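You operate a simulated robot arm through the tools that you are given. There is no shell and no other tool.

The job below is to be done with a simulated two-armed robot. You get a single attempt, and the scene is never put back.

Task
Take the red tea towel from the stone counter and lay it out flat on the top of the oak linen table.

The check looks at the end state, three seconds after you hand in, the way a careful person would. Anything else that was tipped, shoved, dropped, spilled or broken makes it a failure. Flat cloth is picked up by pressing the open fingertips on it (5 to 10 N) and closing them slowly along it; thin cloth reads only 2 to 8 mm in the jaws.

Robot
Two 6-joint arms with two-finger grippers on one trunk, on a base that drives. Base frame: it is fixed to the floor where the robot stands at the start and does not move with it; the origin is under the middle of the robot, x ahead of it, y to its left, z up. Units: m, degrees, N and s.
The left shoulder is at the start at [0.07, 0.176, 0.959], the right one opposite. With the tool pointing down near the work surface each hand reaches from about 0.52 to 0.7 m from the robot's upright axis, wherever it stands, measured 20 degrees to its own side. Places, roughly: red tea towel [0.8, -0.2, 1.1]; top of the oak linen table [-1.6, -0.5, 0.8]. Payload 2.45 kg a hand.
Tool frame (each hand has its own): the origin (TCP) lies between the finger pads and is the grasp point; the fingertips stand 0.026 m ahead of it; z points along the fingers, y is the line along which they close. The gripper opens to 0.096 m. The gripper's body begins 0.069 m behind the TCP.
Orientation is that of the tool frame in the base frame, as a unit quaternion [w, x, y, z]. With the fingers straight down and closing along the base's y, the tool's x points along the base's -x, its y along +y and its z along -z.

Tools
- The arms move only by the tool send_rows. It takes "left_rows", "right_rows" or both (then of equal length, played together; a hand with none holds still); each is a list of rows, each an object (a shift or turn left out is 0, a gripper value left out holds the last) with "slide": the shift along the base's x, y, z in m, a list of three; "dr": the turn, a rotation vector about the base's x, y, z in degrees, a list of three. In form: [{"slide": [tx, ty, tz], "dr": [rx, ry, rz]}, ...]. A call has 1 to 20 rows; each row shifts and turns the commanded pose from where the row before left it. "left_hand" and "right_hand" are, for a hand that has rows, the opening, from 0 (shut) to 1 (fully open), set as the call begins (left out, the last holds). A row lasts 0.2 s, in which the tool goes at most 0.05 m and 8.6 degrees; a call with a longer step from one row to the next is refused whole, and so is a gripper value outside its range. A pose out of reach is approached as far as the arm can. The call stops where the force on the tool passes 40 N (or 10 N more than at its start, if that is more) or the arm is blocked; 0.2 s more then pass. The fingers move at their own pace and stop on an object; they squeeze with about 37 N. The grip force told is the motor's: it shows also when the fingers shut on nothing. Time passes only in rows, and 0.2 s behind the last, so rows that do not move let the fingers close. It gives the time, the measured TCP pose, the force on the tool (base axes), the opening and the grip force at its end, in the units of the frame above (readings bear some noise), with the torque about the TCP (base axes, N m) and any sound that the robot's microphone picked up, and new pictures: "pictures" is both (left out), scene, wrist or none (wrist: the cameras of the hands that moved).
- Cameras (640 x 400 px; columns grow to the right, rows downward): "scene" is now at [0.1393, -0.0201, 1.3211]; the picture's right is [-0.21, -0.98, 0.00], its down [-0.14, 0.03, -0.99] and it looks along [0.97, -0.21, -0.14] (base axes); focal length 283 px, centre (320, 200). "left" rides on the left gripper at [0.082, -0.003, -0.098] in its tool frame; the picture's right is [0.04, 1.00, 0.00], its down [-0.73, 0.03, -0.68] and it looks along [-0.68, 0.03, 0.73] (tool axes); focal length 256 px, centre (320, 200). "right" rides on the right gripper at [0.082, 0.003, -0.098] in its tool frame; the picture's right is [-0.04, 1.00, 0.00], its down [-0.73, -0.03, -0.68] and it looks along [-0.68, -0.03, 0.73] (tool axes); focal length 256 px, centre (320, 200). There is no depth. A picture from a camera that has moved, and an enlarged one, comes with that camera's place and axes in the base frame and with its lens.
- move_column(by): slides the trunk up (or, below 0, down) by that many m; the arms and the scene camera ride with it, the base frame stays. It gives what a move gives, with no picture.
- steer(legs): drives the robot by 1 to 6 legs, each [ahead, left, turn to the left] in m, m and degrees, along the robot's own axes; the way and the turn of a leg run together, so that a leg with both is an arc; at most 1.5 m and 180 degrees a leg. The arms and the cameras ride along, it lands a little off, and it stops where it bumps. It gives what a move gives, and a new picture of the scene camera.
- pan_tilt(pan, tilt): turns the head with the scene camera to pan (to the left, within 86 degrees either way) and tilt (down, from -29 to 69), counted from straight ahead of the robot. It gives what a move gives, and a new picture of the scene camera.
- close_up(camera, box): a new picture of the part [left, top, right, bottom] of that camera's present view, enlarged. No time passes.
- close_job(): hands the job in; it is judged then, once.

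Places have to be worked out from the pictures, the camera data and where the tool is seen. Open the grippers and draw the arms clear of the work before you hand the job in, unless the task says otherwise.

The tools are called after "Call:" by a JSON object that holds its "fn" and its "kwargs". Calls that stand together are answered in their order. send_rows: Moves the arms, as the interface text tells. Its arguments: {"type":"object","properties":{"left_rows":{"type":"array","items":{"type":"object","properties":{"slide":{"type":"array","items":{"type":"number"}},"dr":{"type":"array","items":{"type":"number"}}}}},"left_hand":{"type":"number"},"right_rows":{"type":"array","items":{"type":"object","properties":{"slide":{"type":"array","items":{"type":"number"}},"dr":{"type":"array","items":{"type":"number"}}}}},"right_hand":{"type":"number"},"pictures":{"type":"string","enum":["both","scene","wrist","none"]}},"required":[]} The other tools are called the same way: move_column (by) slides the trunk up or down; steer (legs) drives the base; pan_tilt (pan, tilt) turns the head that bears the scene camera; close_up (camera, box) takes an enlarged picture of a part of a camera's view; close_job () hands the job in.

At the start:

```text
time: 0.0
left_position: [0.5327, 0.0717, 1.2109]
left_tcp_rot: [0.001, 0.0, 1.0, -0.001]
left_wrist_force: [-0.3, -0.2, 0.4]
left_torque: [-0.03, 0.04, -0.01]
left_gripper_width: 0.096
left_grasp_force: 0.0
right_position: [0.4785, -0.3825, 1.2303]
right_tcp_rot: [0.0, -0.001, 1.0, 0.0]
right_wrist_force: [-0.4, 0.4, 0.8]
right_torque: [-0.02, 0.01, -0.01]
right_gripper_width: 0.0962
right_grasp_force: 0.1
trunk travel left (down, up): [-0.443, 0.397]
robot x, y, heading: [0.0017, 0.0042, -0.0]
head pan, tilt: [-12.3, 8.2]
```

scene: 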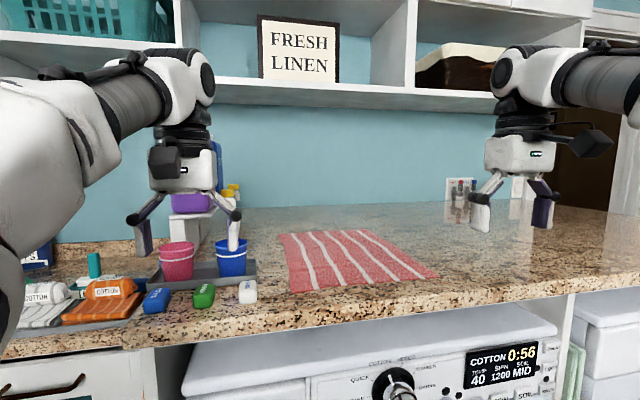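
right: 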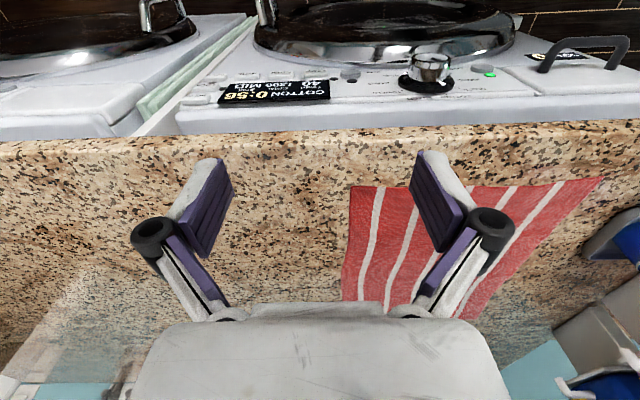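
left: 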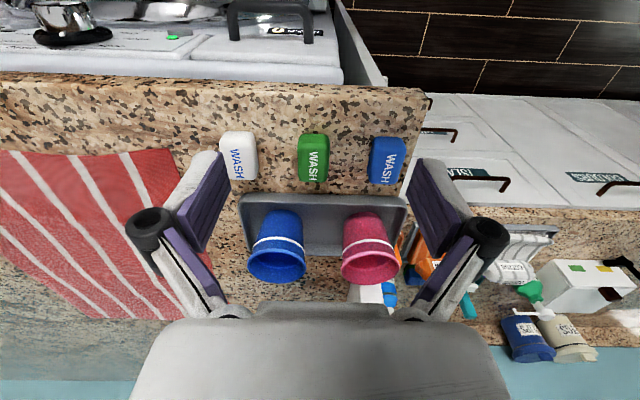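

I put the towel at about x 0.58–0.97, y −0.35…−0.07 on a counter at z ≈ 1.10, with a white soap and the cups just left of it. I'll look around with the head before moving anything.

Call:
{"fn": "pan_tilt", "kwargs": {"pan": -86, "tilt": 25}}

Call:
{"fn": "pan_tilt", "kwargs": {"pan": 86, "tilt": 25}}

Call:
{"fn": "pan_tilt", "kwargs": {"pan": -10, "tilt": 35}}

```text
time: 1.5
left_position: [0.5323, 0.0712, 1.2107]
left_tcp_rot: [0.001, 0.0, 1.0, 0.0]
left_wrist_force: [-1.2, 0.2, 0.0]
left_torque: [-0.04, 0.03, 0.01]
left_gripper_width: 0.0961
left_grasp_force: 0.0
right_position: [0.4788, -0.3833, 1.2308]
right_tcp_rot: [0.0, 0.0, 1.0, 0.0]
right_wrist_force: [0.4, -0.1, 0.1]
right_torque: [0.0, -0.01, 0.01]
right_gripper_width: 0.0961
right_grasp_force: 0.0
trunk travel left (down, up): [-0.443, 0.397]
robot x, y, heading: [-0.0006, -0.0022, -0.2]
head pan, tilt: [-85.9, 25.0]
camera scene: at [0.0554, -0.0922, 1.2937], right [-1.0, -0.07, 0.0], down [-0.03, 0.42, -0.91], along [0.06, -0.9, -0.42], focal length 283 px, centre (320, 200)
```

scene: 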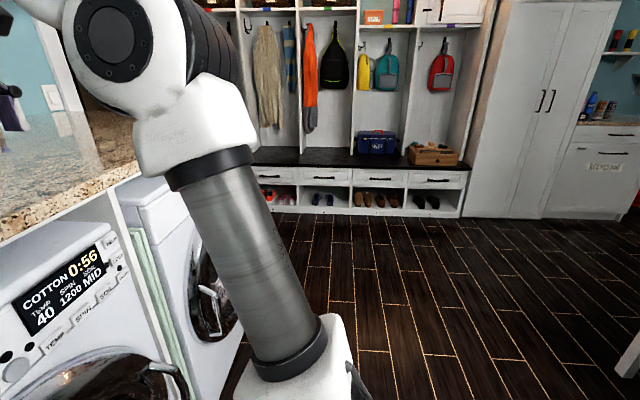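

```text
time: 4.1
left_position: [0.5324, 0.0715, 1.2093]
left_tcp_rot: [0.001, 0.0, 1.0, 0.0]
left_wrist_force: [-0.4, -0.5, 0.1]
left_torque: [0.04, -0.01, -0.01]
left_gripper_width: 0.0959
left_grasp_force: 0.1
right_position: [0.478, -0.3831, 1.2306]
right_tcp_rot: [0.0, -0.001, 1.0, 0.0]
right_wrist_force: [0.9, -0.2, 0.7]
right_torque: [-0.01, 0.03, 0.01]
right_gripper_width: 0.0963
right_grasp_force: 0.2
trunk travel left (down, up): [-0.443, 0.397]
robot x, y, heading: [-0.0016, -0.0032, -0.1]
head pan, tilt: [85.9, 25.0]
camera scene: at [0.0553, 0.0916, 1.2937], right [1.0, -0.07, 0.0], down [-0.03, -0.42, -0.91], along [0.06, 0.9, -0.42], focal length 283 px, centre (320, 200)
```

scene: 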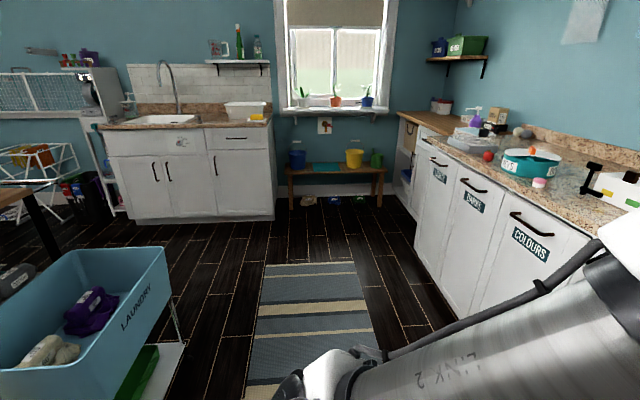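

```text
time: 5.8
left_position: [0.5327, 0.0704, 1.2104]
left_tcp_rot: [0.001, 0.001, 1.0, -0.001]
left_wrist_force: [-0.4, 0.3, -0.2]
left_torque: [-0.02, -0.02, 0.01]
left_gripper_width: 0.0958
left_grasp_force: 0.0
right_position: [0.4781, -0.3833, 1.2305]
right_tcp_rot: [0.0, -0.001, 1.0, -0.001]
right_wrist_force: [-0.4, -0.8, -0.2]
right_torque: [-0.03, -0.01, -0.01]
right_gripper_width: 0.0959
right_grasp_force: 0.0
trunk travel left (down, up): [-0.443, 0.397]
robot x, y, heading: [-0.0013, -0.0001, -0.1]
head pan, tilt: [-10.0, 35.0]
camera scene: at [0.1355, -0.0155, 1.278], right [-0.17, -0.98, 0.0], down [-0.56, 0.1, -0.82], along [0.81, -0.14, -0.57], focal length 283 px, centre (320, 200)
```

scene: 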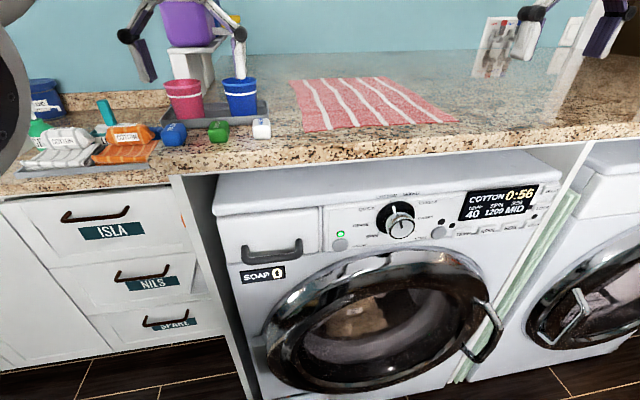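

There is a laundry cart behind on the left, open floor to the right, and the table is out of view behind me. I'll back straight away from the counter a little and turn right to survey the table before touching the towel.

Call:
{"fn": "steer", "kwargs": {"legs": [[-0.3, 0, 0]]}}

Call:
{"fn": "pan_tilt", "kwargs": {"pan": -86, "tilt": 20}}

Call:
{"fn": "steer", "kwargs": {"legs": [[0, 0, -60]]}}

```text
time: 7.8
left_position: [0.2315, 0.07, 1.2105]
left_tcp_rot: [0.001, 0.0, 1.0, 0.0]
left_wrist_force: [0.0, 0.7, 0.3]
left_torque: [-0.01, 0.0, 0.05]
left_gripper_width: 0.0961
left_grasp_force: 0.1
right_position: [0.1766, -0.3846, 1.2314]
right_tcp_rot: [0.0, 0.0, 1.0, 0.0]
right_wrist_force: [-0.6, -0.1, 0.7]
right_torque: [0.02, -0.04, 0.0]
right_gripper_width: 0.096
right_grasp_force: 0.0
trunk travel left (down, up): [-0.443, 0.397]
robot x, y, heading: [-0.299, 0.0, 0.1]
head pan, tilt: [-10.0, 35.0]
camera scene: at [-0.1651, -0.0156, 1.278], right [-0.17, -0.98, 0.0], down [-0.56, 0.1, -0.82], along [0.81, -0.14, -0.57], focal length 283 px, centre (320, 200)
```

scene: 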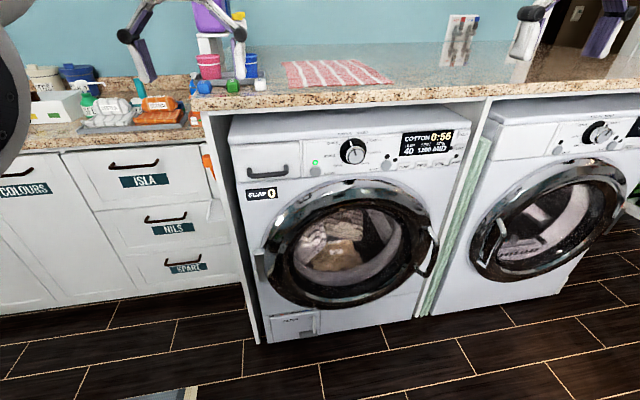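

```text
time: 9.3
left_position: [0.2318, 0.0706, 1.2096]
left_tcp_rot: [0.001, 0.0, 1.0, 0.001]
left_wrist_force: [0.4, -0.4, -1.8]
left_torque: [0.02, 0.0, 0.0]
left_gripper_width: 0.0958
left_grasp_force: 0.0
right_position: [0.1763, -0.3825, 1.2306]
right_tcp_rot: [0.0, 0.0, 1.0, 0.0]
right_wrist_force: [0.0, 0.5, -1.0]
right_torque: [-0.04, 0.04, 0.02]
right_gripper_width: 0.0962
right_grasp_force: 0.2
trunk travel left (down, up): [-0.443, 0.397]
robot x, y, heading: [-0.3018, 0.0005, -0.1]
head pan, tilt: [-85.9, 20.0]
camera scene: at [-0.2448, -0.0932, 1.3018], right [-1.0, -0.07, 0.0], down [-0.02, 0.34, -0.94], along [0.07, -0.94, -0.34], focal length 283 px, centre (320, 200)
```

scene: 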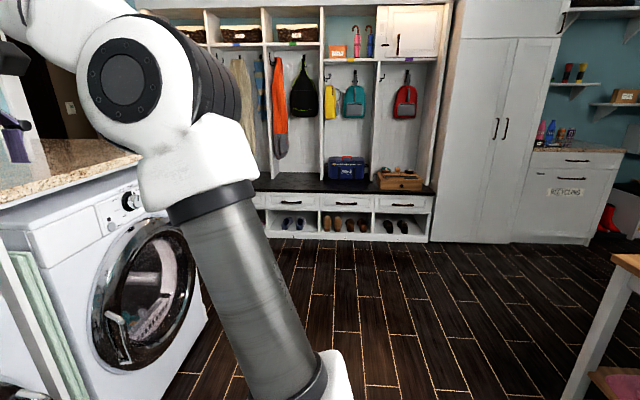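

```text
time: 12.3
left_position: [0.0289, -0.4236, 1.2104]
left_tcp_rot: [0.001, 0.499, 0.867, 0.0]
left_wrist_force: [0.0, -0.3, -0.1]
left_torque: [-0.01, 0.0, 0.02]
left_gripper_width: 0.096
left_grasp_force: 0.0
right_position: [-0.3908, -0.6057, 1.2304]
right_tcp_rot: [0.0, 0.498, 0.867, -0.001]
right_wrist_force: [0.1, 0.0, 0.5]
right_torque: [0.0, 0.0, 0.02]
right_gripper_width: 0.0961
right_grasp_force: 0.0
trunk travel left (down, up): [-0.443, 0.397]
robot x, y, heading: [-0.2999, 0.0013, -59.9]
head pan, tilt: [-85.9, 20.0]
camera scene: at [-0.3536, -0.0961, 1.3018], right [-0.56, 0.83, 0.0], down [0.28, 0.19, -0.94], along [-0.78, -0.53, -0.34], focal length 283 px, centre (320, 200)
```

scene: 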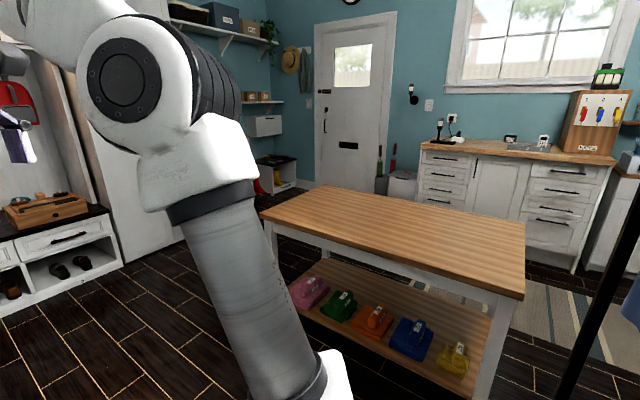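

The oak table is bare on top; I estimate its top spans x ≈ −1.8…−1.2, y ≈ −1.0…0.0 at z ≈ 0.75–0.8, with free floor on its +x side. I'll return to face the counter, shifted to y ≈ −0.2 so the towel is centred, still backed off.

Call:
{"fn": "steer", "kwargs": {"legs": [[0, 0, 60], [0, -0.205, 0]]}}

Call:
{"fn": "pan_tilt", "kwargs": {"pan": 0, "tilt": 20}}

Call:
{"fn": "send_rows", "kwargs": {"left_rows": [{"slide": [0.01, 0.015, 0]}, {"slide": [0.01, 0.015, 0]}, {"slide": [0.01, 0.015, 0]}, {}, {}, {}, {}], "right_rows": [{"slide": [0.02, 0.04, 0]}, {"slide": [0.02, 0.04, 0]}, {"slide": [0.02, 0.04, 0]}, {"slide": [0.01, 0.04, 0]}, {"slide": [0.01, 0.04, 0]}, {"slide": [0.01, 0.04, 0]}, {"slide": [0.0, 0.02, 0]}], "left_hand": 0.45, "right_hand": 0.45, "pictures": "scene"}}

```text
time: 16.6
left_position: [0.2319, -0.1377, 1.209]
left_tcp_rot: [0.0, 0.0, 1.0, 0.001]
left_wrist_force: [-0.5, -0.3, -0.6]
left_torque: [0.06, 0.0, 0.03]
left_gripper_width: 0.096
left_grasp_force: 0.1
right_position: [0.1775, -0.5924, 1.2298]
right_tcp_rot: [0.0, 0.0, 1.0, 0.0]
right_wrist_force: [0.1, -0.3, -0.5]
right_torque: [0.01, 0.01, 0.01]
right_gripper_width: 0.0959
right_grasp_force: 0.1
trunk travel left (down, up): [-0.443, 0.397]
robot x, y, heading: [-0.2998, -0.2065, 0.2]
head pan, tilt: [-85.9, 20.0]
camera scene: at [-0.2446, -0.302, 1.3018], right [-1.0, -0.07, 0.0], down [-0.02, 0.34, -0.94], along [0.07, -0.94, -0.34], focal length 283 px, centre (320, 200)
```

scene: 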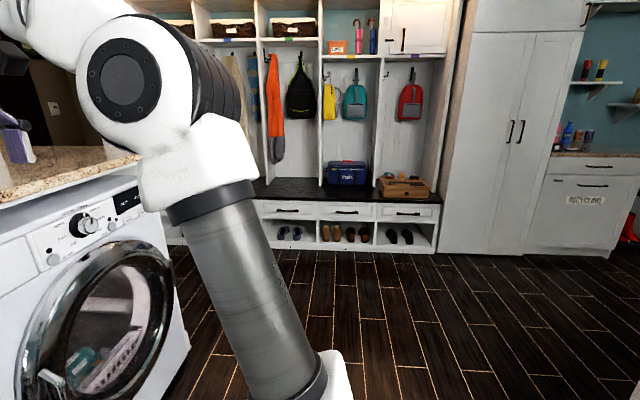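

```text
time: 18.2
left_position: [0.2328, -0.1388, 1.2101]
left_tcp_rot: [0.001, 0.0, 1.0, 0.0]
left_wrist_force: [-0.1, -0.4, 0.0]
left_torque: [-0.04, -0.03, -0.02]
left_gripper_width: 0.0962
left_grasp_force: 0.1
right_position: [0.1784, -0.5909, 1.2292]
right_tcp_rot: [0.0, 0.0, 1.0, 0.0]
right_wrist_force: [-0.1, -0.1, 0.2]
right_torque: [0.02, -0.02, -0.03]
right_gripper_width: 0.096
right_grasp_force: 0.1
trunk travel left (down, up): [-0.443, 0.397]
robot x, y, heading: [-0.2987, -0.2092, 0.2]
head pan, tilt: [0.0, 20.0]
camera scene: at [-0.1581, -0.2087, 1.3018], right [0.0, -1.0, 0.0], down [-0.34, 0.0, -0.94], along [0.94, 0.0, -0.34], focal length 283 px, centre (320, 200)
```

scene: 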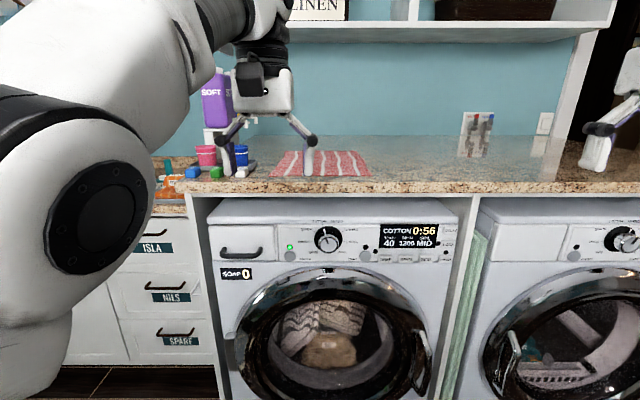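

```text
time: 19.8
left_position: [0.2587, -0.0911, 1.2054]
left_tcp_rot: [0.002, 0.0, 1.0, 0.001]
left_wrist_force: [-0.3, -0.1, -1.1]
left_torque: [-0.01, -0.01, 0.0]
left_gripper_width: 0.0432
left_grasp_force: 0.0
left hand out of reach, approached as far as the arm can: row 3
right_position: [0.2541, -0.3339, 1.2106]
right_tcp_rot: [0.001, -0.001, 1.0, 0.0]
right_wrist_force: [-0.2, 0.5, 0.0]
right_torque: [-0.01, -0.01, -0.01]
right_gripper_width: 0.0431
right_grasp_force: 0.0
right hand out of reach, approached as far as the arm can: row 4, 5, 6
trunk travel left (down, up): [-0.443, 0.397]
robot x, y, heading: [-0.3032, -0.2091, 0.0]
head pan, tilt: [0.0, 20.0]
camera scene: at [-0.1586, -0.2082, 1.3019], right [0.0, -1.0, 0.0], down [-0.34, 0.0, -0.94], along [0.94, 0.0, -0.34], focal length 283 px, centre (320, 200)
```

scene: 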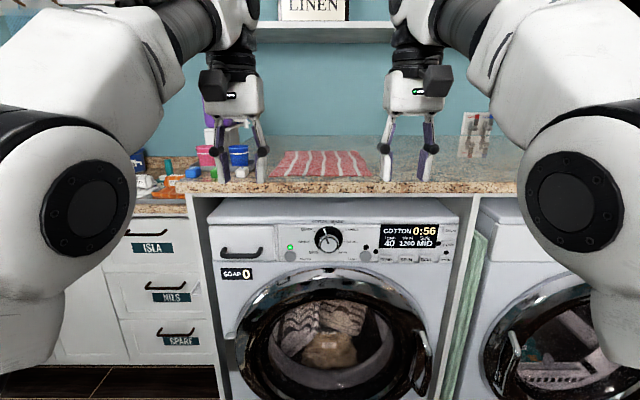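

Both hands now hang at y ≈ −0.09 and −0.33, in line with the towel's side edges, half-closed to 43 mm. I'll drive forward 0.30 m back to the starting distance with hands well above the counter, then look closely.

Call:
{"fn": "steer", "kwargs": {"legs": [[0.3, 0, 0]]}}

Call:
{"fn": "pan_tilt", "kwargs": {"pan": 0, "tilt": 30}}

Call:
{"fn": "close_up", "kwargs": {"camera": "scene", "box": [160, 40, 480, 240]}}

Call:
{"fn": "close_up", "kwargs": {"camera": "left", "box": [0, 0, 640, 400]}}

Call:
{"fn": "close_up", "kwargs": {"camera": "right", "box": [0, 0, 640, 400]}}

```text
time: 21.9
left_position: [0.556, -0.0929, 1.206]
left_tcp_rot: [0.002, 0.002, 1.0, -0.001]
left_wrist_force: [-0.1, 0.5, 0.2]
left_torque: [0.03, 0.01, 0.02]
left_gripper_width: 0.0433
left_grasp_force: 0.0
right_position: [0.5514, -0.337, 1.2106]
right_tcp_rot: [0.002, 0.001, 1.0, 0.001]
right_wrist_force: [0.4, -1.3, 0.7]
right_torque: [0.01, 0.03, 0.0]
right_gripper_width: 0.0433
right_grasp_force: 0.0
trunk travel left (down, up): [-0.443, 0.397]
robot x, y, heading: [-0.007, -0.2066, -0.1]
head pan, tilt: [0.0, 20.0]
camera scene: at [0.139, -0.2093, 1.3018], right [0.0, -1.0, 0.0], down [-0.34, 0.0, -0.94], along [0.94, 0.0, -0.34], focal length 283 px, centre (320, 200)
```

scene: 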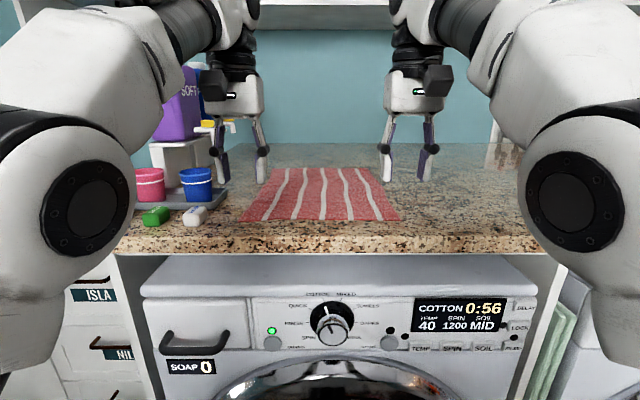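

```text
time: 22.6
left_position: [0.5556, -0.093, 1.2051]
left_tcp_rot: [0.001, 0.002, 1.0, -0.001]
left_wrist_force: [-0.5, 0.5, -0.5]
left_torque: [0.02, 0.02, 0.0]
left_gripper_width: 0.0433
left_grasp_force: 0.1
right_position: [0.5501, -0.3365, 1.2109]
right_tcp_rot: [0.001, 0.001, 1.0, 0.001]
right_wrist_force: [0.1, 0.7, 0.4]
right_torque: [-0.01, -0.02, -0.01]
right_gripper_width: 0.0432
right_grasp_force: 0.1
trunk travel left (down, up): [-0.443, 0.397]
robot x, y, heading: [-0.0039, -0.2063, -0.3]
head pan, tilt: [0.0, 30.0]
camera scene: at [0.1359, -0.2093, 1.2858], right [0.0, -1.0, 0.0], down [-0.5, 0.0, -0.87], along [0.87, 0.0, -0.5], focal length 283 px, centre (320, 200)
```

scene: 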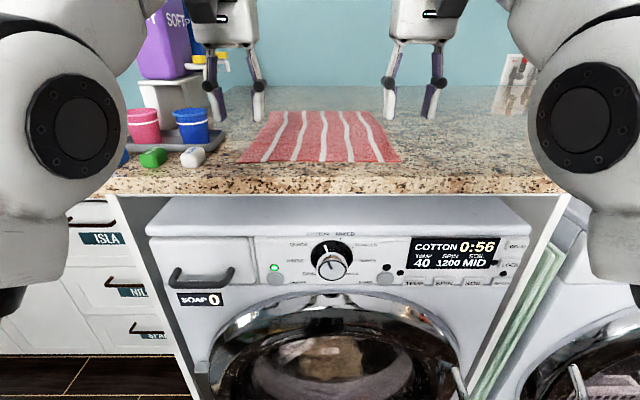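

```text
2.00 times, centred on (320, 140) of scene
camera zoom: at [0.1359, -0.2093, 1.2858], right [0.0, -1.0, 0.0], down [-0.5, 0.0, -0.87], along [0.87, 0.0, -0.5], focal length 565 px, centre (320, 320)
```

zoom: 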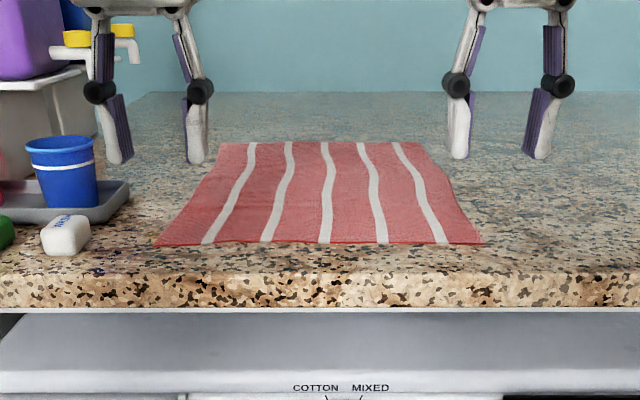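

```text
1.00 times, centred on (320, 200) of left (not enlarged: the box is as wide or as high as the picture)
camera zoom: at [0.4739, -0.0974, 1.3029], right [-0.04, 1.0, 0.0], down [0.73, 0.03, 0.68], along [0.68, 0.03, -0.73], focal length 256 px, centre (320, 200)
```

zoom: 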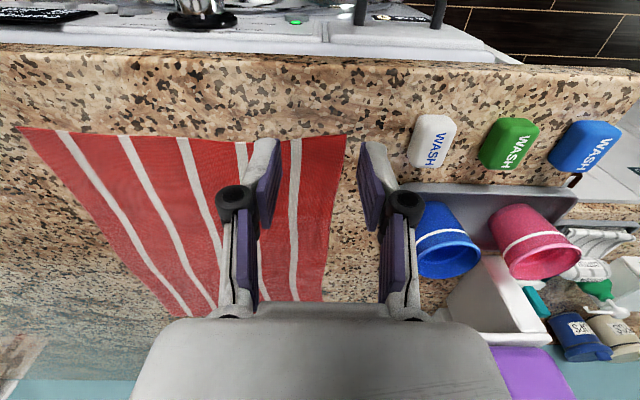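

```text
1.00 times, centred on (320, 200) of right (not enlarged: the box is as wide or as high as the picture)
camera zoom: at [0.4688, -0.3342, 1.3083], right [0.04, 1.0, 0.0], down [0.73, -0.03, 0.68], along [0.68, -0.03, -0.73], focal length 256 px, centre (320, 200)
```

zoom: 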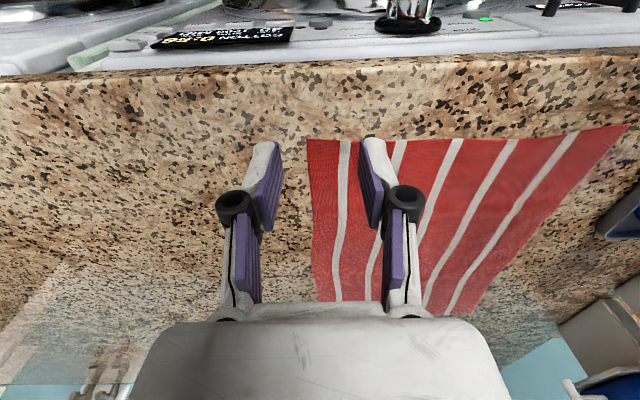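

Triangulating both views puts the cloth's near corners at about (0.585, −0.069) and (0.587, −0.349) with the surface at z ≈ 1.101. I'll lower both hands and bring them over those corners, fingertips still ~1 cm above the cloth.

Call:
{"fn": "send_rows", "kwargs": {"left_rows": [{"slide": [0, 0, -0.03]}, {"slide": [0.011, -0.0025, -0.01]}, {"slide": [0.011, -0.0025, -0.01]}, {"slide": [0.011, -0.0025, -0.01]}, {"slide": [0.011, -0.0025, -0.005]}, {}], "right_rows": [{"slide": [0, 0, -0.035]}, {"slide": [0.012, 0.005, -0.01]}, {"slide": [0.012, 0.005, -0.01]}, {"slide": [0.012, 0.005, -0.01]}, {"slide": [0.013, 0.006, -0.005]}, {}]}}

```text
time: 24.0
left_position: [0.5974, -0.103, 1.1426]
left_tcp_rot: [0.002, 0.002, 1.0, 0.0]
left_wrist_force: [0.8, 0.4, -0.7]
left_torque: [-0.01, 0.0, -0.01]
left_gripper_width: 0.0434
left_grasp_force: 0.1
right_position: [0.5965, -0.3172, 1.1398]
right_tcp_rot: [0.002, 0.001, 1.0, 0.001]
right_wrist_force: [-0.4, -0.1, 0.2]
right_torque: [0.0, -0.04, 0.01]
right_gripper_width: 0.0434
right_grasp_force: 0.1
trunk travel left (down, up): [-0.443, 0.397]
robot x, y, heading: [-0.0036, -0.2095, 0.1]
head pan, tilt: [0.0, 30.0]
camera scene: at [0.1344, -0.2093, 1.286], right [0.0, -1.0, 0.0], down [-0.5, 0.0, -0.87], along [0.87, 0.0, -0.5], focal length 283 px, centre (320, 200)
camera right: at [0.5144, -0.3135, 1.238], right [0.04, 1.0, 0.0], down [0.73, -0.03, 0.68], along [0.68, -0.03, -0.73], focal length 256 px, centre (320, 200)
camera left: at [0.516, -0.1072, 1.2395], right [-0.04, 1.0, 0.0], down [0.73, 0.03, 0.68], along [0.68, 0.03, -0.73], focal length 256 px, centre (320, 200)
```

scene: 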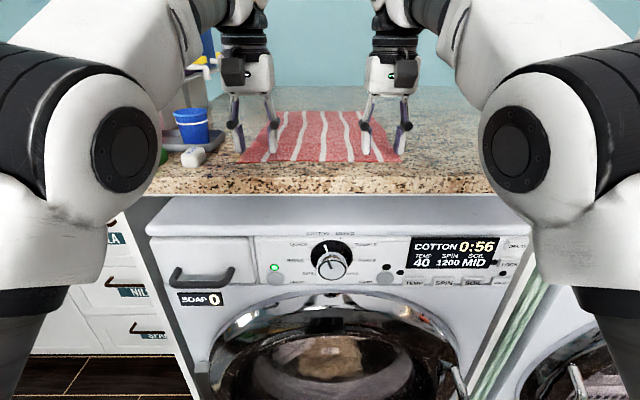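
right: 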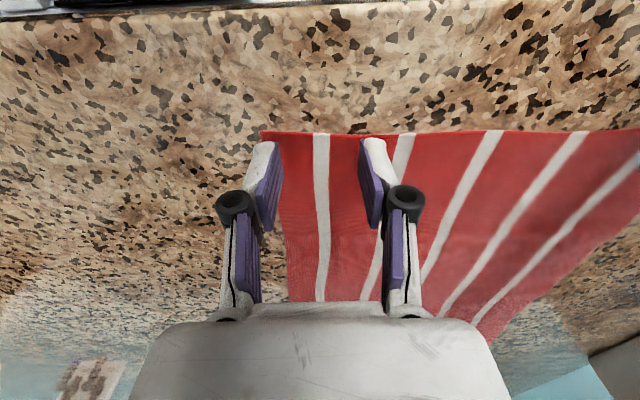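
left: 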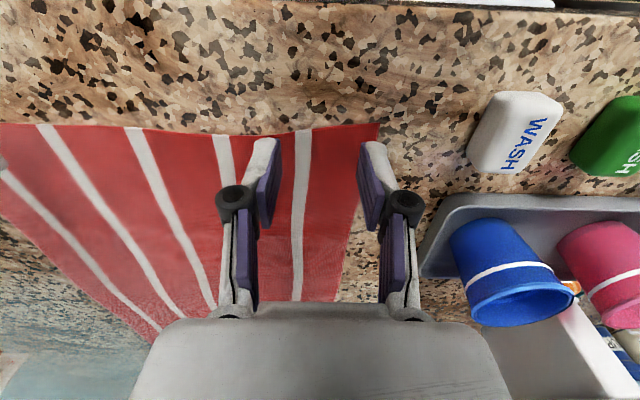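

Both fingers of each hand sit just inside the corners. I'll shift 4 mm further over the cloth and lower to about 3 mm above it.

Call:
{"fn": "send_rows", "kwargs": {"left_rows": [{"slide": [0.004, 0, -0.004]}, {"slide": [0, 0, -0.004]}, {"slide": [0, 0, -0.004]}, {}], "right_rows": [{"slide": [0.005, 0, -0.003]}, {"slide": [0, 0, -0.003]}, {"slide": [0, 0, -0.003]}, {}], "pictures": "none"}}

```text
time: 25.0
left_position: [0.6037, -0.1026, 1.13]
left_tcp_rot: [0.001, 0.001, 1.0, -0.001]
left_wrist_force: [0.2, 1.1, 0.0]
left_torque: [0.02, 0.01, 0.0]
left_gripper_width: 0.0433
left_grasp_force: 0.1
right_position: [0.6035, -0.3161, 1.1307]
right_tcp_rot: [0.0, 0.002, 1.0, 0.001]
right_wrist_force: [1.2, 0.6, 0.3]
right_torque: [-0.01, 0.0, -0.02]
right_gripper_width: 0.0433
right_grasp_force: 0.0
trunk travel left (down, up): [-0.443, 0.397]
robot x, y, heading: [-0.0059, -0.2035, -0.3]
head pan, tilt: [0.0, 30.0]
```

Tips are at about z 1.104, no contact force yet. I'll press down in small steps and watch the vertical force.

Call:
{"fn": "send_rows", "kwargs": {"left_rows": [{"slide": [-0.002, 0, -0.0015]}, {"slide": [0, 0, -0.0015]}, {}], "right_rows": [{"slide": [-0.002, 0, -0.0015]}, {"slide": [0, 0, -0.0015]}, {}], "pictures": "none"}}

```text
time: 25.8
left_position: [0.601, -0.1029, 1.1258]
left_tcp_rot: [0.003, 0.002, 1.0, 0.0]
left_wrist_force: [1.4, 0.1, 3.6]
left_torque: [0.03, 0.01, 0.01]
left_gripper_width: 0.043
left_grasp_force: 0.8
right_position: [0.6033, -0.3167, 1.1274]
right_tcp_rot: [0.001, 0.001, 1.0, 0.001]
right_wrist_force: [-0.1, 0.0, 0.2]
right_torque: [0.01, 0.03, -0.03]
right_gripper_width: 0.043
right_grasp_force: 0.0
trunk travel left (down, up): [-0.443, 0.397]
robot x, y, heading: [-0.0027, -0.2081, -0.3]
head pan, tilt: [0.0, 30.0]
```

Left now feels 3.6 N (contact at tip z ≈ 1.100); right is still about 1 mm above. I'll press both a little further.

Call:
{"fn": "send_rows", "kwargs": {"left_rows": [{"slide": [0, 0, -0.0007]}, {}, {}], "right_rows": [{"slide": [0, 0, -0.0014]}, {"slide": [0, 0, -0.0007]}, {}], "pictures": "none"}}

```text
time: 26.6
left_position: [0.6011, -0.1018, 1.126]
left_tcp_rot: [0.003, 0.001, 1.0, 0.001]
left_wrist_force: [1.6, -0.3, 8.7]
left_torque: [0.06, -0.03, 0.01]
left_gripper_width: 0.0439
left_grasp_force: 0.4
right_position: [0.602, -0.316, 1.1258]
right_tcp_rot: [0.001, 0.001, 1.0, 0.001]
right_wrist_force: [1.6, -0.2, 2.6]
right_torque: [-0.02, -0.04, 0.03]
right_gripper_width: 0.0432
right_grasp_force: 0.6
trunk travel left (down, up): [-0.443, 0.397]
robot x, y, heading: [-0.0062, -0.2101, -0.2]
head pan, tilt: [0.0, 30.0]
```

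Left reads 8.7 N, right 2.6 N. One more small press on the right, then I start closing slowly.

Call:
{"fn": "send_rows", "kwargs": {"left_rows": [{}, {}], "right_rows": [{"slide": [0, 0, -0.0007]}, {}], "left_hand": 0.4, "pictures": "none"}}

Call:
{"fn": "send_rows", "kwargs": {"left_rows": [{}, {}], "right_rows": [{}, {}], "left_hand": 0.34, "right_hand": 0.4, "pictures": "wrist"}}

```text
time: 27.2
left_position: [0.5994, -0.1034, 1.1269]
left_tcp_rot: [0.003, 0.001, 1.0, 0.0]
left_wrist_force: [0.4, -3.6, 14.4]
left_torque: [-0.26, 0.03, 0.02]
left_gripper_width: 0.0371
left_grasp_force: 8.3
right_position: [0.6019, -0.3168, 1.1264]
right_tcp_rot: [0.002, 0.001, 1.0, 0.0]
right_wrist_force: [0.7, 2.7, 3.3]
right_torque: [0.01, 0.02, -0.05]
right_gripper_width: 0.0435
right_grasp_force: 0.2
trunk travel left (down, up): [-0.443, 0.397]
robot x, y, heading: [-0.0044, -0.2076, -0.4]
head pan, tilt: [0.0, 30.0]
```

```text
time: 27.8
left_position: [0.5985, -0.1037, 1.1276]
left_tcp_rot: [0.002, 0.002, 1.0, 0.001]
left_wrist_force: [-0.9, -0.5, 11.5]
left_torque: [-0.15, 0.05, 0.01]
left_gripper_width: 0.0339
left_grasp_force: 0.5
right_position: [0.6012, -0.3165, 1.1263]
right_tcp_rot: [0.001, 0.0, 1.0, 0.001]
right_wrist_force: [0.0, 0.3, 4.5]
right_torque: [0.04, 0.08, -0.01]
right_gripper_width: 0.0384
right_grasp_force: 0.1
trunk travel left (down, up): [-0.443, 0.397]
robot x, y, heading: [-0.0047, -0.2082, 0.2]
head pan, tilt: [0.0, 30.0]
camera right: at [0.5182, -0.3136, 1.2246], right [0.04, 1.0, 0.0], down [0.73, -0.03, 0.68], along [0.68, -0.03, -0.73], focal length 256 px, centre (320, 200)
camera left: at [0.5177, -0.1078, 1.2239], right [-0.04, 1.0, 0.0], down [0.73, 0.03, 0.68], along [0.68, 0.03, -0.73], focal length 256 px, centre (320, 200)
```

right: 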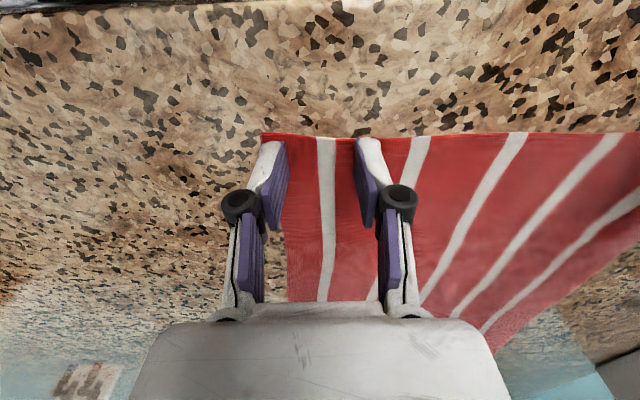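
left: 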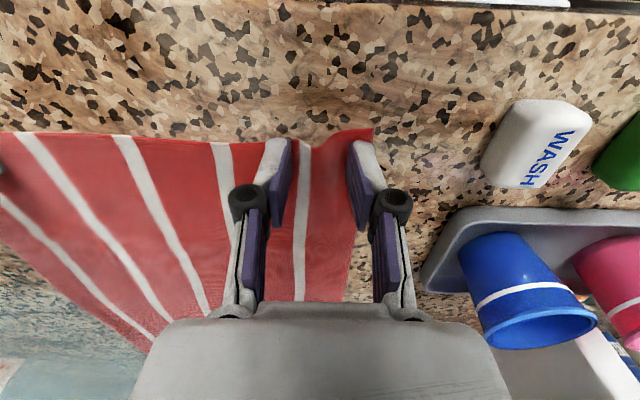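

The left fingers are already drawing a small ridge of cloth between them; force is 11.5 N so I ease it up slightly. The right is pressing 4.5 N; I continue closing both in steps.

Call:
{"fn": "send_rows", "kwargs": {"left_rows": [{"slide": [0, 0, 0.0005]}, {}], "right_rows": [{"slide": [0, 0, -0.0004]}, {}], "left_hand": 0.28, "right_hand": 0.34, "pictures": "none"}}

Call:
{"fn": "send_rows", "kwargs": {"left_rows": [{}, {}], "right_rows": [{}, {}], "left_hand": 0.22, "right_hand": 0.28, "pictures": "wrist"}}

```text
time: 28.4
left_position: [0.5988, -0.1034, 1.126]
left_tcp_rot: [0.002, 0.001, 1.0, -0.001]
left_wrist_force: [0.4, -0.7, 10.9]
left_torque: [-0.04, 0.05, 0.0]
left_gripper_width: 0.028
left_grasp_force: 0.0
right_position: [0.5998, -0.317, 1.1267]
right_tcp_rot: [0.002, 0.001, 1.0, 0.001]
right_wrist_force: [-1.0, 3.0, 16.6]
right_torque: [0.24, 0.09, -0.03]
right_gripper_width: 0.0319
right_grasp_force: 7.5
trunk travel left (down, up): [-0.443, 0.397]
robot x, y, heading: [-0.0048, -0.2064, -0.2]
head pan, tilt: [0.0, 30.0]
```

```text
time: 29.0
left_position: [0.5989, -0.1032, 1.1281]
left_tcp_rot: [0.004, 0.002, 1.0, 0.001]
left_wrist_force: [0.3, -2.7, 9.4]
left_torque: [-0.05, 0.05, -0.01]
left_gripper_width: 0.0175
left_grasp_force: 0.2
right_position: [0.6002, -0.3159, 1.1271]
right_tcp_rot: [0.002, 0.001, 1.0, 0.0]
right_wrist_force: [0.3, 0.7, 19.5]
right_torque: [0.23, 0.09, -0.01]
right_gripper_width: 0.0281
right_grasp_force: 0.5
trunk travel left (down, up): [-0.443, 0.397]
robot x, y, heading: [-0.0003, -0.2083, -0.3]
head pan, tilt: [0.0, 30.0]
camera right: at [0.5171, -0.3134, 1.2247], right [0.04, 1.0, 0.0], down [0.73, -0.03, 0.68], along [0.68, -0.03, -0.73], focal length 256 px, centre (320, 200)
camera left: at [0.5167, -0.1075, 1.2244], right [-0.04, 1.0, 0.0], down [0.73, 0.03, 0.68], along [0.68, 0.03, -0.73], focal length 256 px, centre (320, 200)
```

right: 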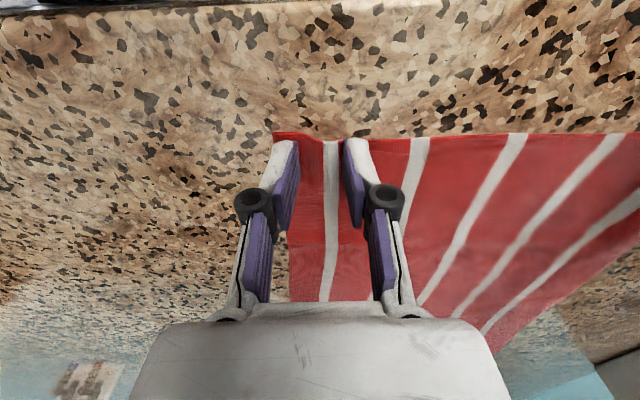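
left: 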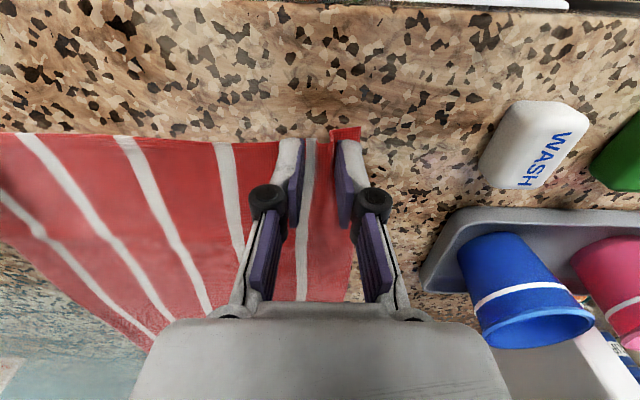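

Both are gathering cloth well. Right force has climbed to 19.5 N, so I raise it about 1.2 mm while continuing to close both.

Call:
{"fn": "send_rows", "kwargs": {"left_rows": [{}, {}], "right_rows": [{"slide": [0, 0, 0.0012]}, {}], "left_hand": 0.16, "right_hand": 0.24, "pictures": "none"}}

Call:
{"fn": "send_rows", "kwargs": {"left_rows": [{}, {}], "right_rows": [{}, {}], "left_hand": 0.1, "right_hand": 0.18, "pictures": "wrist"}}

```text
time: 29.6
left_position: [0.6001, -0.1035, 1.1267]
left_tcp_rot: [0.003, 0.002, 1.0, 0.0]
left_wrist_force: [-1.2, -0.1, 10.8]
left_torque: [-0.01, 0.06, 0.02]
left_gripper_width: 0.0148
left_grasp_force: 0.1
right_position: [0.5991, -0.3171, 1.1277]
right_tcp_rot: [0.001, 0.001, 1.0, 0.0]
right_wrist_force: [-1.0, 1.6, 9.9]
right_torque: [0.08, 0.06, 0.03]
right_gripper_width: 0.0231
right_grasp_force: 0.0
trunk travel left (down, up): [-0.443, 0.397]
robot x, y, heading: [-0.0026, -0.2078, -0.4]
head pan, tilt: [0.0, 30.0]
```

```text
time: 30.2
left_position: [0.6016, -0.1046, 1.1276]
left_tcp_rot: [0.003, 0.001, 1.0, 0.0]
left_wrist_force: [-2.5, -2.0, 11.5]
left_torque: [-0.05, 0.11, 0.0]
left_gripper_width: 0.0095
left_grasp_force: 0.0
right_position: [0.5991, -0.3169, 1.1277]
right_tcp_rot: [0.002, 0.001, 1.0, 0.001]
right_wrist_force: [0.0, 1.9, 5.6]
right_torque: [0.06, 0.01, 0.02]
right_gripper_width: 0.0171
right_grasp_force: 0.1
trunk travel left (down, up): [-0.443, 0.397]
robot x, y, heading: [-0.0047, -0.2073, 0.0]
head pan, tilt: [0.0, 30.0]
camera right: at [0.5181, -0.3134, 1.2254], right [0.04, 1.0, 0.0], down [0.73, -0.03, 0.68], along [0.68, -0.03, -0.73], focal length 256 px, centre (320, 200)
camera left: at [0.5175, -0.1077, 1.2241], right [-0.04, 1.0, 0.0], down [0.73, 0.03, 0.68], along [0.68, 0.03, -0.73], focal length 256 px, centre (320, 200)
```

right: 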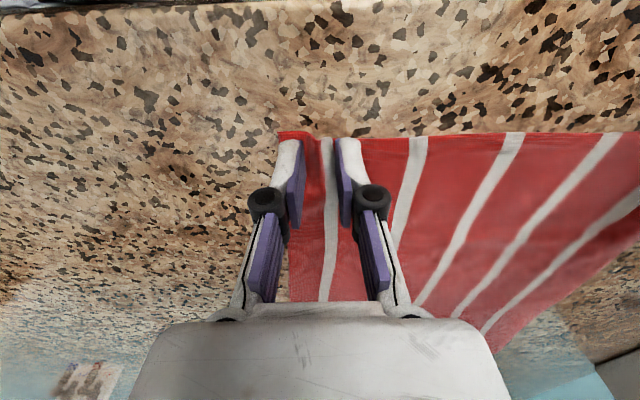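
left: 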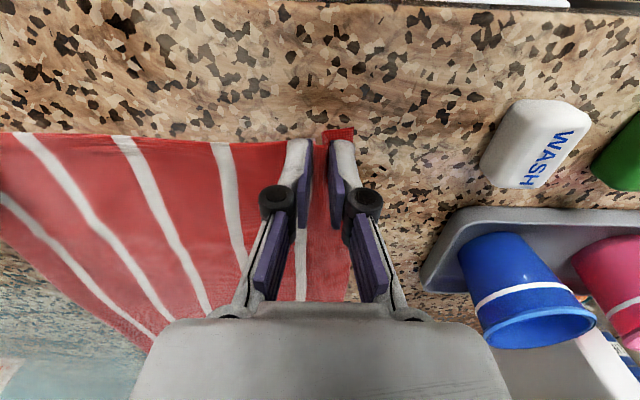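

The ridge is between the fingers on both sides. I keep pressing and close the rest of the way in steps.

Call:
{"fn": "send_rows", "kwargs": {"left_rows": [{}, {}], "right_rows": [{"slide": [0, 0, -0.0005]}, {}], "left_hand": 0.05, "right_hand": 0.12, "pictures": "none"}}

Call:
{"fn": "send_rows", "kwargs": {"left_rows": [{}, {}], "right_rows": [{}, {}], "left_hand": 0.0, "right_hand": 0.06, "pictures": "none"}}

Call:
{"fn": "send_rows", "kwargs": {"left_rows": [{}, {}], "right_rows": [{}, {}], "left_hand": 0.0, "right_hand": 0.0, "pictures": "wrist"}}

```text
time: 30.8
left_position: [0.6, -0.1031, 1.1267]
left_tcp_rot: [0.003, 0.001, 1.0, 0.0]
left_wrist_force: [-1.5, -1.9, 11.2]
left_torque: [-0.04, 0.1, -0.01]
left_gripper_width: 0.0062
left_grasp_force: 34.6
right_position: [0.5995, -0.317, 1.1282]
right_tcp_rot: [0.001, 0.001, 1.0, 0.001]
right_wrist_force: [0.2, -0.7, 4.5]
right_torque: [0.03, -0.01, 0.02]
right_gripper_width: 0.0112
right_grasp_force: 0.1
trunk travel left (down, up): [-0.443, 0.397]
robot x, y, heading: [-0.0034, -0.2101, -0.6]
head pan, tilt: [0.0, 30.0]
```

```text
time: 31.4
left_position: [0.5997, -0.1034, 1.1276]
left_tcp_rot: [0.002, 0.001, 1.0, 0.0]
left_wrist_force: [-0.8, -4.0, 12.4]
left_torque: [-0.09, 0.14, -0.03]
left_gripper_width: 0.0062
left_grasp_force: 34.5
right_position: [0.6008, -0.317, 1.1266]
right_tcp_rot: [0.002, 0.001, 1.0, 0.0]
right_wrist_force: [0.6, 2.1, 2.0]
right_torque: [0.05, -0.03, 0.01]
right_gripper_width: 0.0065
right_grasp_force: 0.3
trunk travel left (down, up): [-0.443, 0.397]
robot x, y, heading: [-0.0045, -0.2112, -0.2]
head pan, tilt: [0.0, 30.0]
```

```text
time: 32.0
left_position: [0.6001, -0.1047, 1.1273]
left_tcp_rot: [0.002, 0.002, 1.0, 0.0]
left_wrist_force: [0.6, -6.7, 11.1]
left_torque: [-0.11, 0.07, 0.03]
left_gripper_width: 0.0063
left_grasp_force: 34.6
right_position: [0.6, -0.315, 1.1279]
right_tcp_rot: [0.003, 0.001, 1.0, 0.001]
right_wrist_force: [-0.1, 6.6, 1.5]
right_torque: [0.04, -0.02, 0.05]
right_gripper_width: 0.0036
right_grasp_force: 33.6
trunk travel left (down, up): [-0.443, 0.397]
robot x, y, heading: [-0.002, -0.2079, -0.1]
head pan, tilt: [0.0, 30.0]
camera right: at [0.5179, -0.313, 1.2255], right [0.04, 1.0, 0.0], down [0.73, -0.03, 0.68], along [0.68, -0.03, -0.73], focal length 256 px, centre (320, 200)
camera left: at [0.5178, -0.1078, 1.2239], right [-0.04, 1.0, 0.0], down [0.73, 0.03, 0.68], along [0.68, 0.03, -0.73], focal length 256 px, centre (320, 200)
```

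right: 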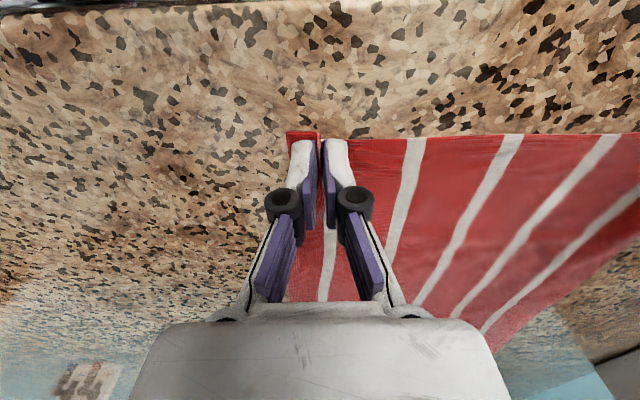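
left: 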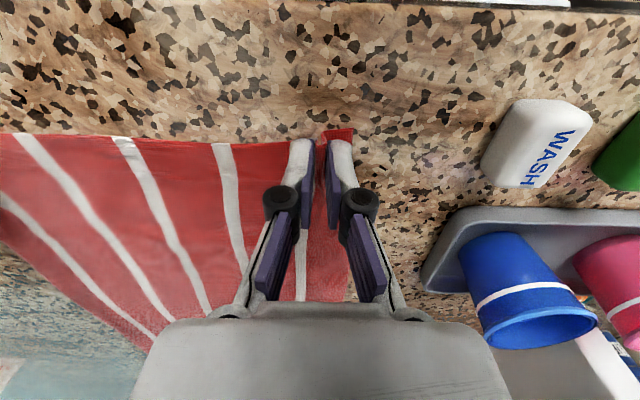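

Both hands hold cloth: 6.3 mm and 3.6 mm in the jaws, and opposed side forces of ~6.6 N show the edge is taut between them. I relax that by 2 mm a side, then lift 5 cm with the trunk and check.

Call:
{"fn": "send_rows", "kwargs": {"left_rows": [{"slide": [0, -0.002, 0.002]}, {}], "right_rows": [{"slide": [0, 0.002, 0.002]}, {}], "pictures": "none"}}

Call:
{"fn": "move_column", "kwargs": {"by": 0.05}}

Call:
{"fn": "send_rows", "kwargs": {"left_rows": [{}], "right_rows": [{}], "pictures": "both"}}

```text
time: 32.6
left_position: [0.6006, -0.1049, 1.1274]
left_tcp_rot: [0.002, 0.002, 1.0, 0.0]
left_wrist_force: [-0.8, -2.1, 1.4]
left_torque: [-0.01, -0.02, -0.02]
left_gripper_width: 0.0062
left_grasp_force: 34.2
right_position: [0.6027, -0.3144, 1.1279]
right_tcp_rot: [0.0, 0.0, 1.0, 0.0]
right_wrist_force: [-0.7, 6.5, -2.1]
right_torque: [0.22, 0.01, -0.01]
right_gripper_width: 0.0015
right_grasp_force: 27.4
trunk travel left (down, up): [-0.443, 0.397]
robot x, y, heading: [-0.0033, -0.2059, -0.2]
head pan, tilt: [0.0, 30.0]
```

```text
time: 33.5
left_position: [0.6014, -0.1047, 1.177]
left_tcp_rot: [0.001, 0.002, 1.0, -0.001]
left_wrist_force: [0.0, -2.2, -0.1]
left_torque: [-0.09, 0.01, -0.03]
left_gripper_width: 0.0063
left_grasp_force: 34.5
right_position: [0.6025, -0.3142, 1.1767]
right_tcp_rot: [0.0, 0.002, 1.0, 0.0]
right_wrist_force: [0.6, 2.9, -0.2]
right_torque: [0.11, 0.03, -0.01]
right_gripper_width: 0.0027
right_grasp_force: 28.9
trunk travel left (down, up): [-0.493, 0.347]
robot x, y, heading: [-0.0048, -0.2104, -0.1]
head pan, tilt: [0.0, 30.0]
```

```text
time: 33.9
left_position: [0.6011, -0.1049, 1.178]
left_tcp_rot: [0.001, 0.002, 1.0, 0.0]
left_wrist_force: [0.6, -2.4, 0.3]
left_torque: [-0.09, 0.04, -0.05]
left_gripper_width: 0.006
left_grasp_force: 34.6
right_position: [0.6019, -0.3137, 1.1771]
right_tcp_rot: [0.001, 0.001, 1.0, 0.001]
right_wrist_force: [0.0, 2.4, 1.3]
right_torque: [0.07, -0.01, 0.0]
right_gripper_width: 0.003
right_grasp_force: 30.9
trunk travel left (down, up): [-0.493, 0.347]
robot x, y, heading: [-0.0034, -0.2114, -0.2]
head pan, tilt: [0.0, 30.0]
camera scene: at [0.1358, -0.2091, 1.3357], right [0.0, -1.0, 0.0], down [-0.5, 0.0, -0.87], along [0.87, 0.0, -0.5], focal length 283 px, centre (320, 200)
camera right: at [0.5203, -0.311, 1.2759], right [0.04, 1.0, 0.0], down [0.73, -0.03, 0.68], along [0.68, -0.03, -0.73], focal length 256 px, centre (320, 200)
camera left: at [0.5197, -0.1091, 1.2751], right [-0.04, 1.0, 0.0], down [0.73, 0.03, 0.68], along [0.68, 0.03, -0.73], focal length 256 px, centre (320, 200)
```

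scene: 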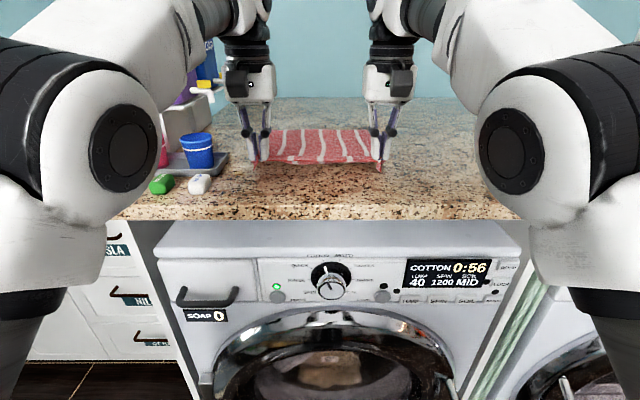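
right: 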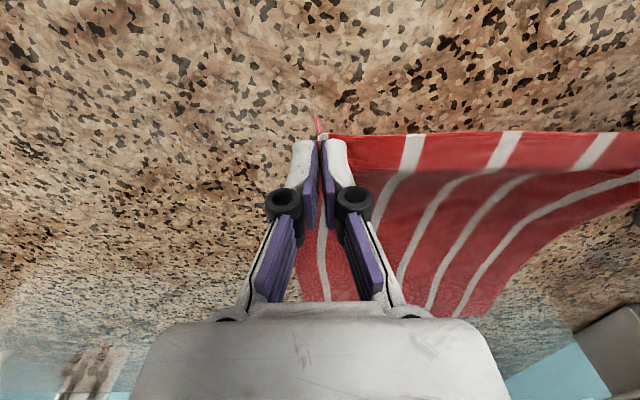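
left: 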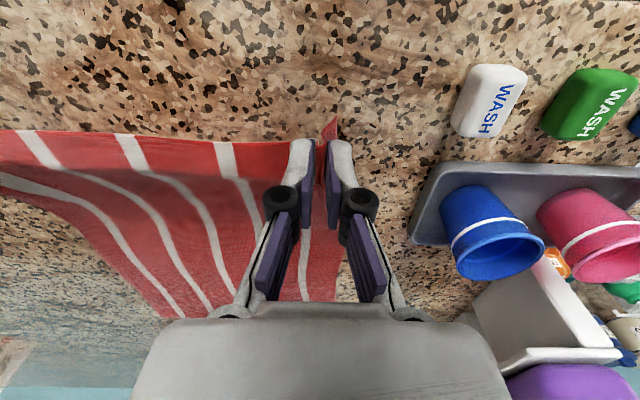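

Both hands hold the near edge, now lifted 5 cm. Let me zoom in to check the grips, then back off while lifting.

Call:
{"fn": "close_up", "kwargs": {"camera": "scene", "box": [220, 90, 420, 215]}}

```text
3.20 times, centred on (320, 152) of scene
camera zoom: at [0.1358, -0.2091, 1.3357], right [0.0, -1.0, 0.0], down [-0.5, 0.0, -0.87], along [0.87, 0.0, -0.5], focal length 904 px, centre (320, 352)
```

zoom: 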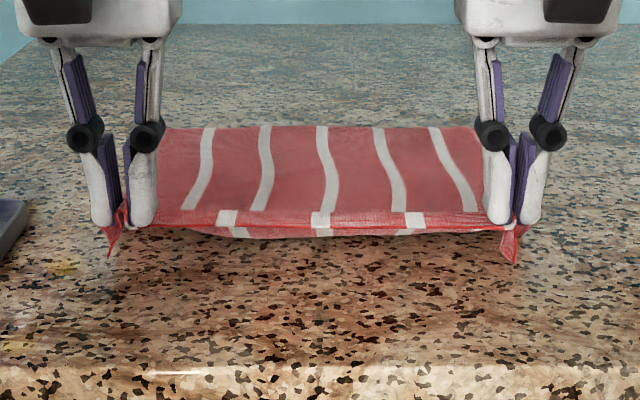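

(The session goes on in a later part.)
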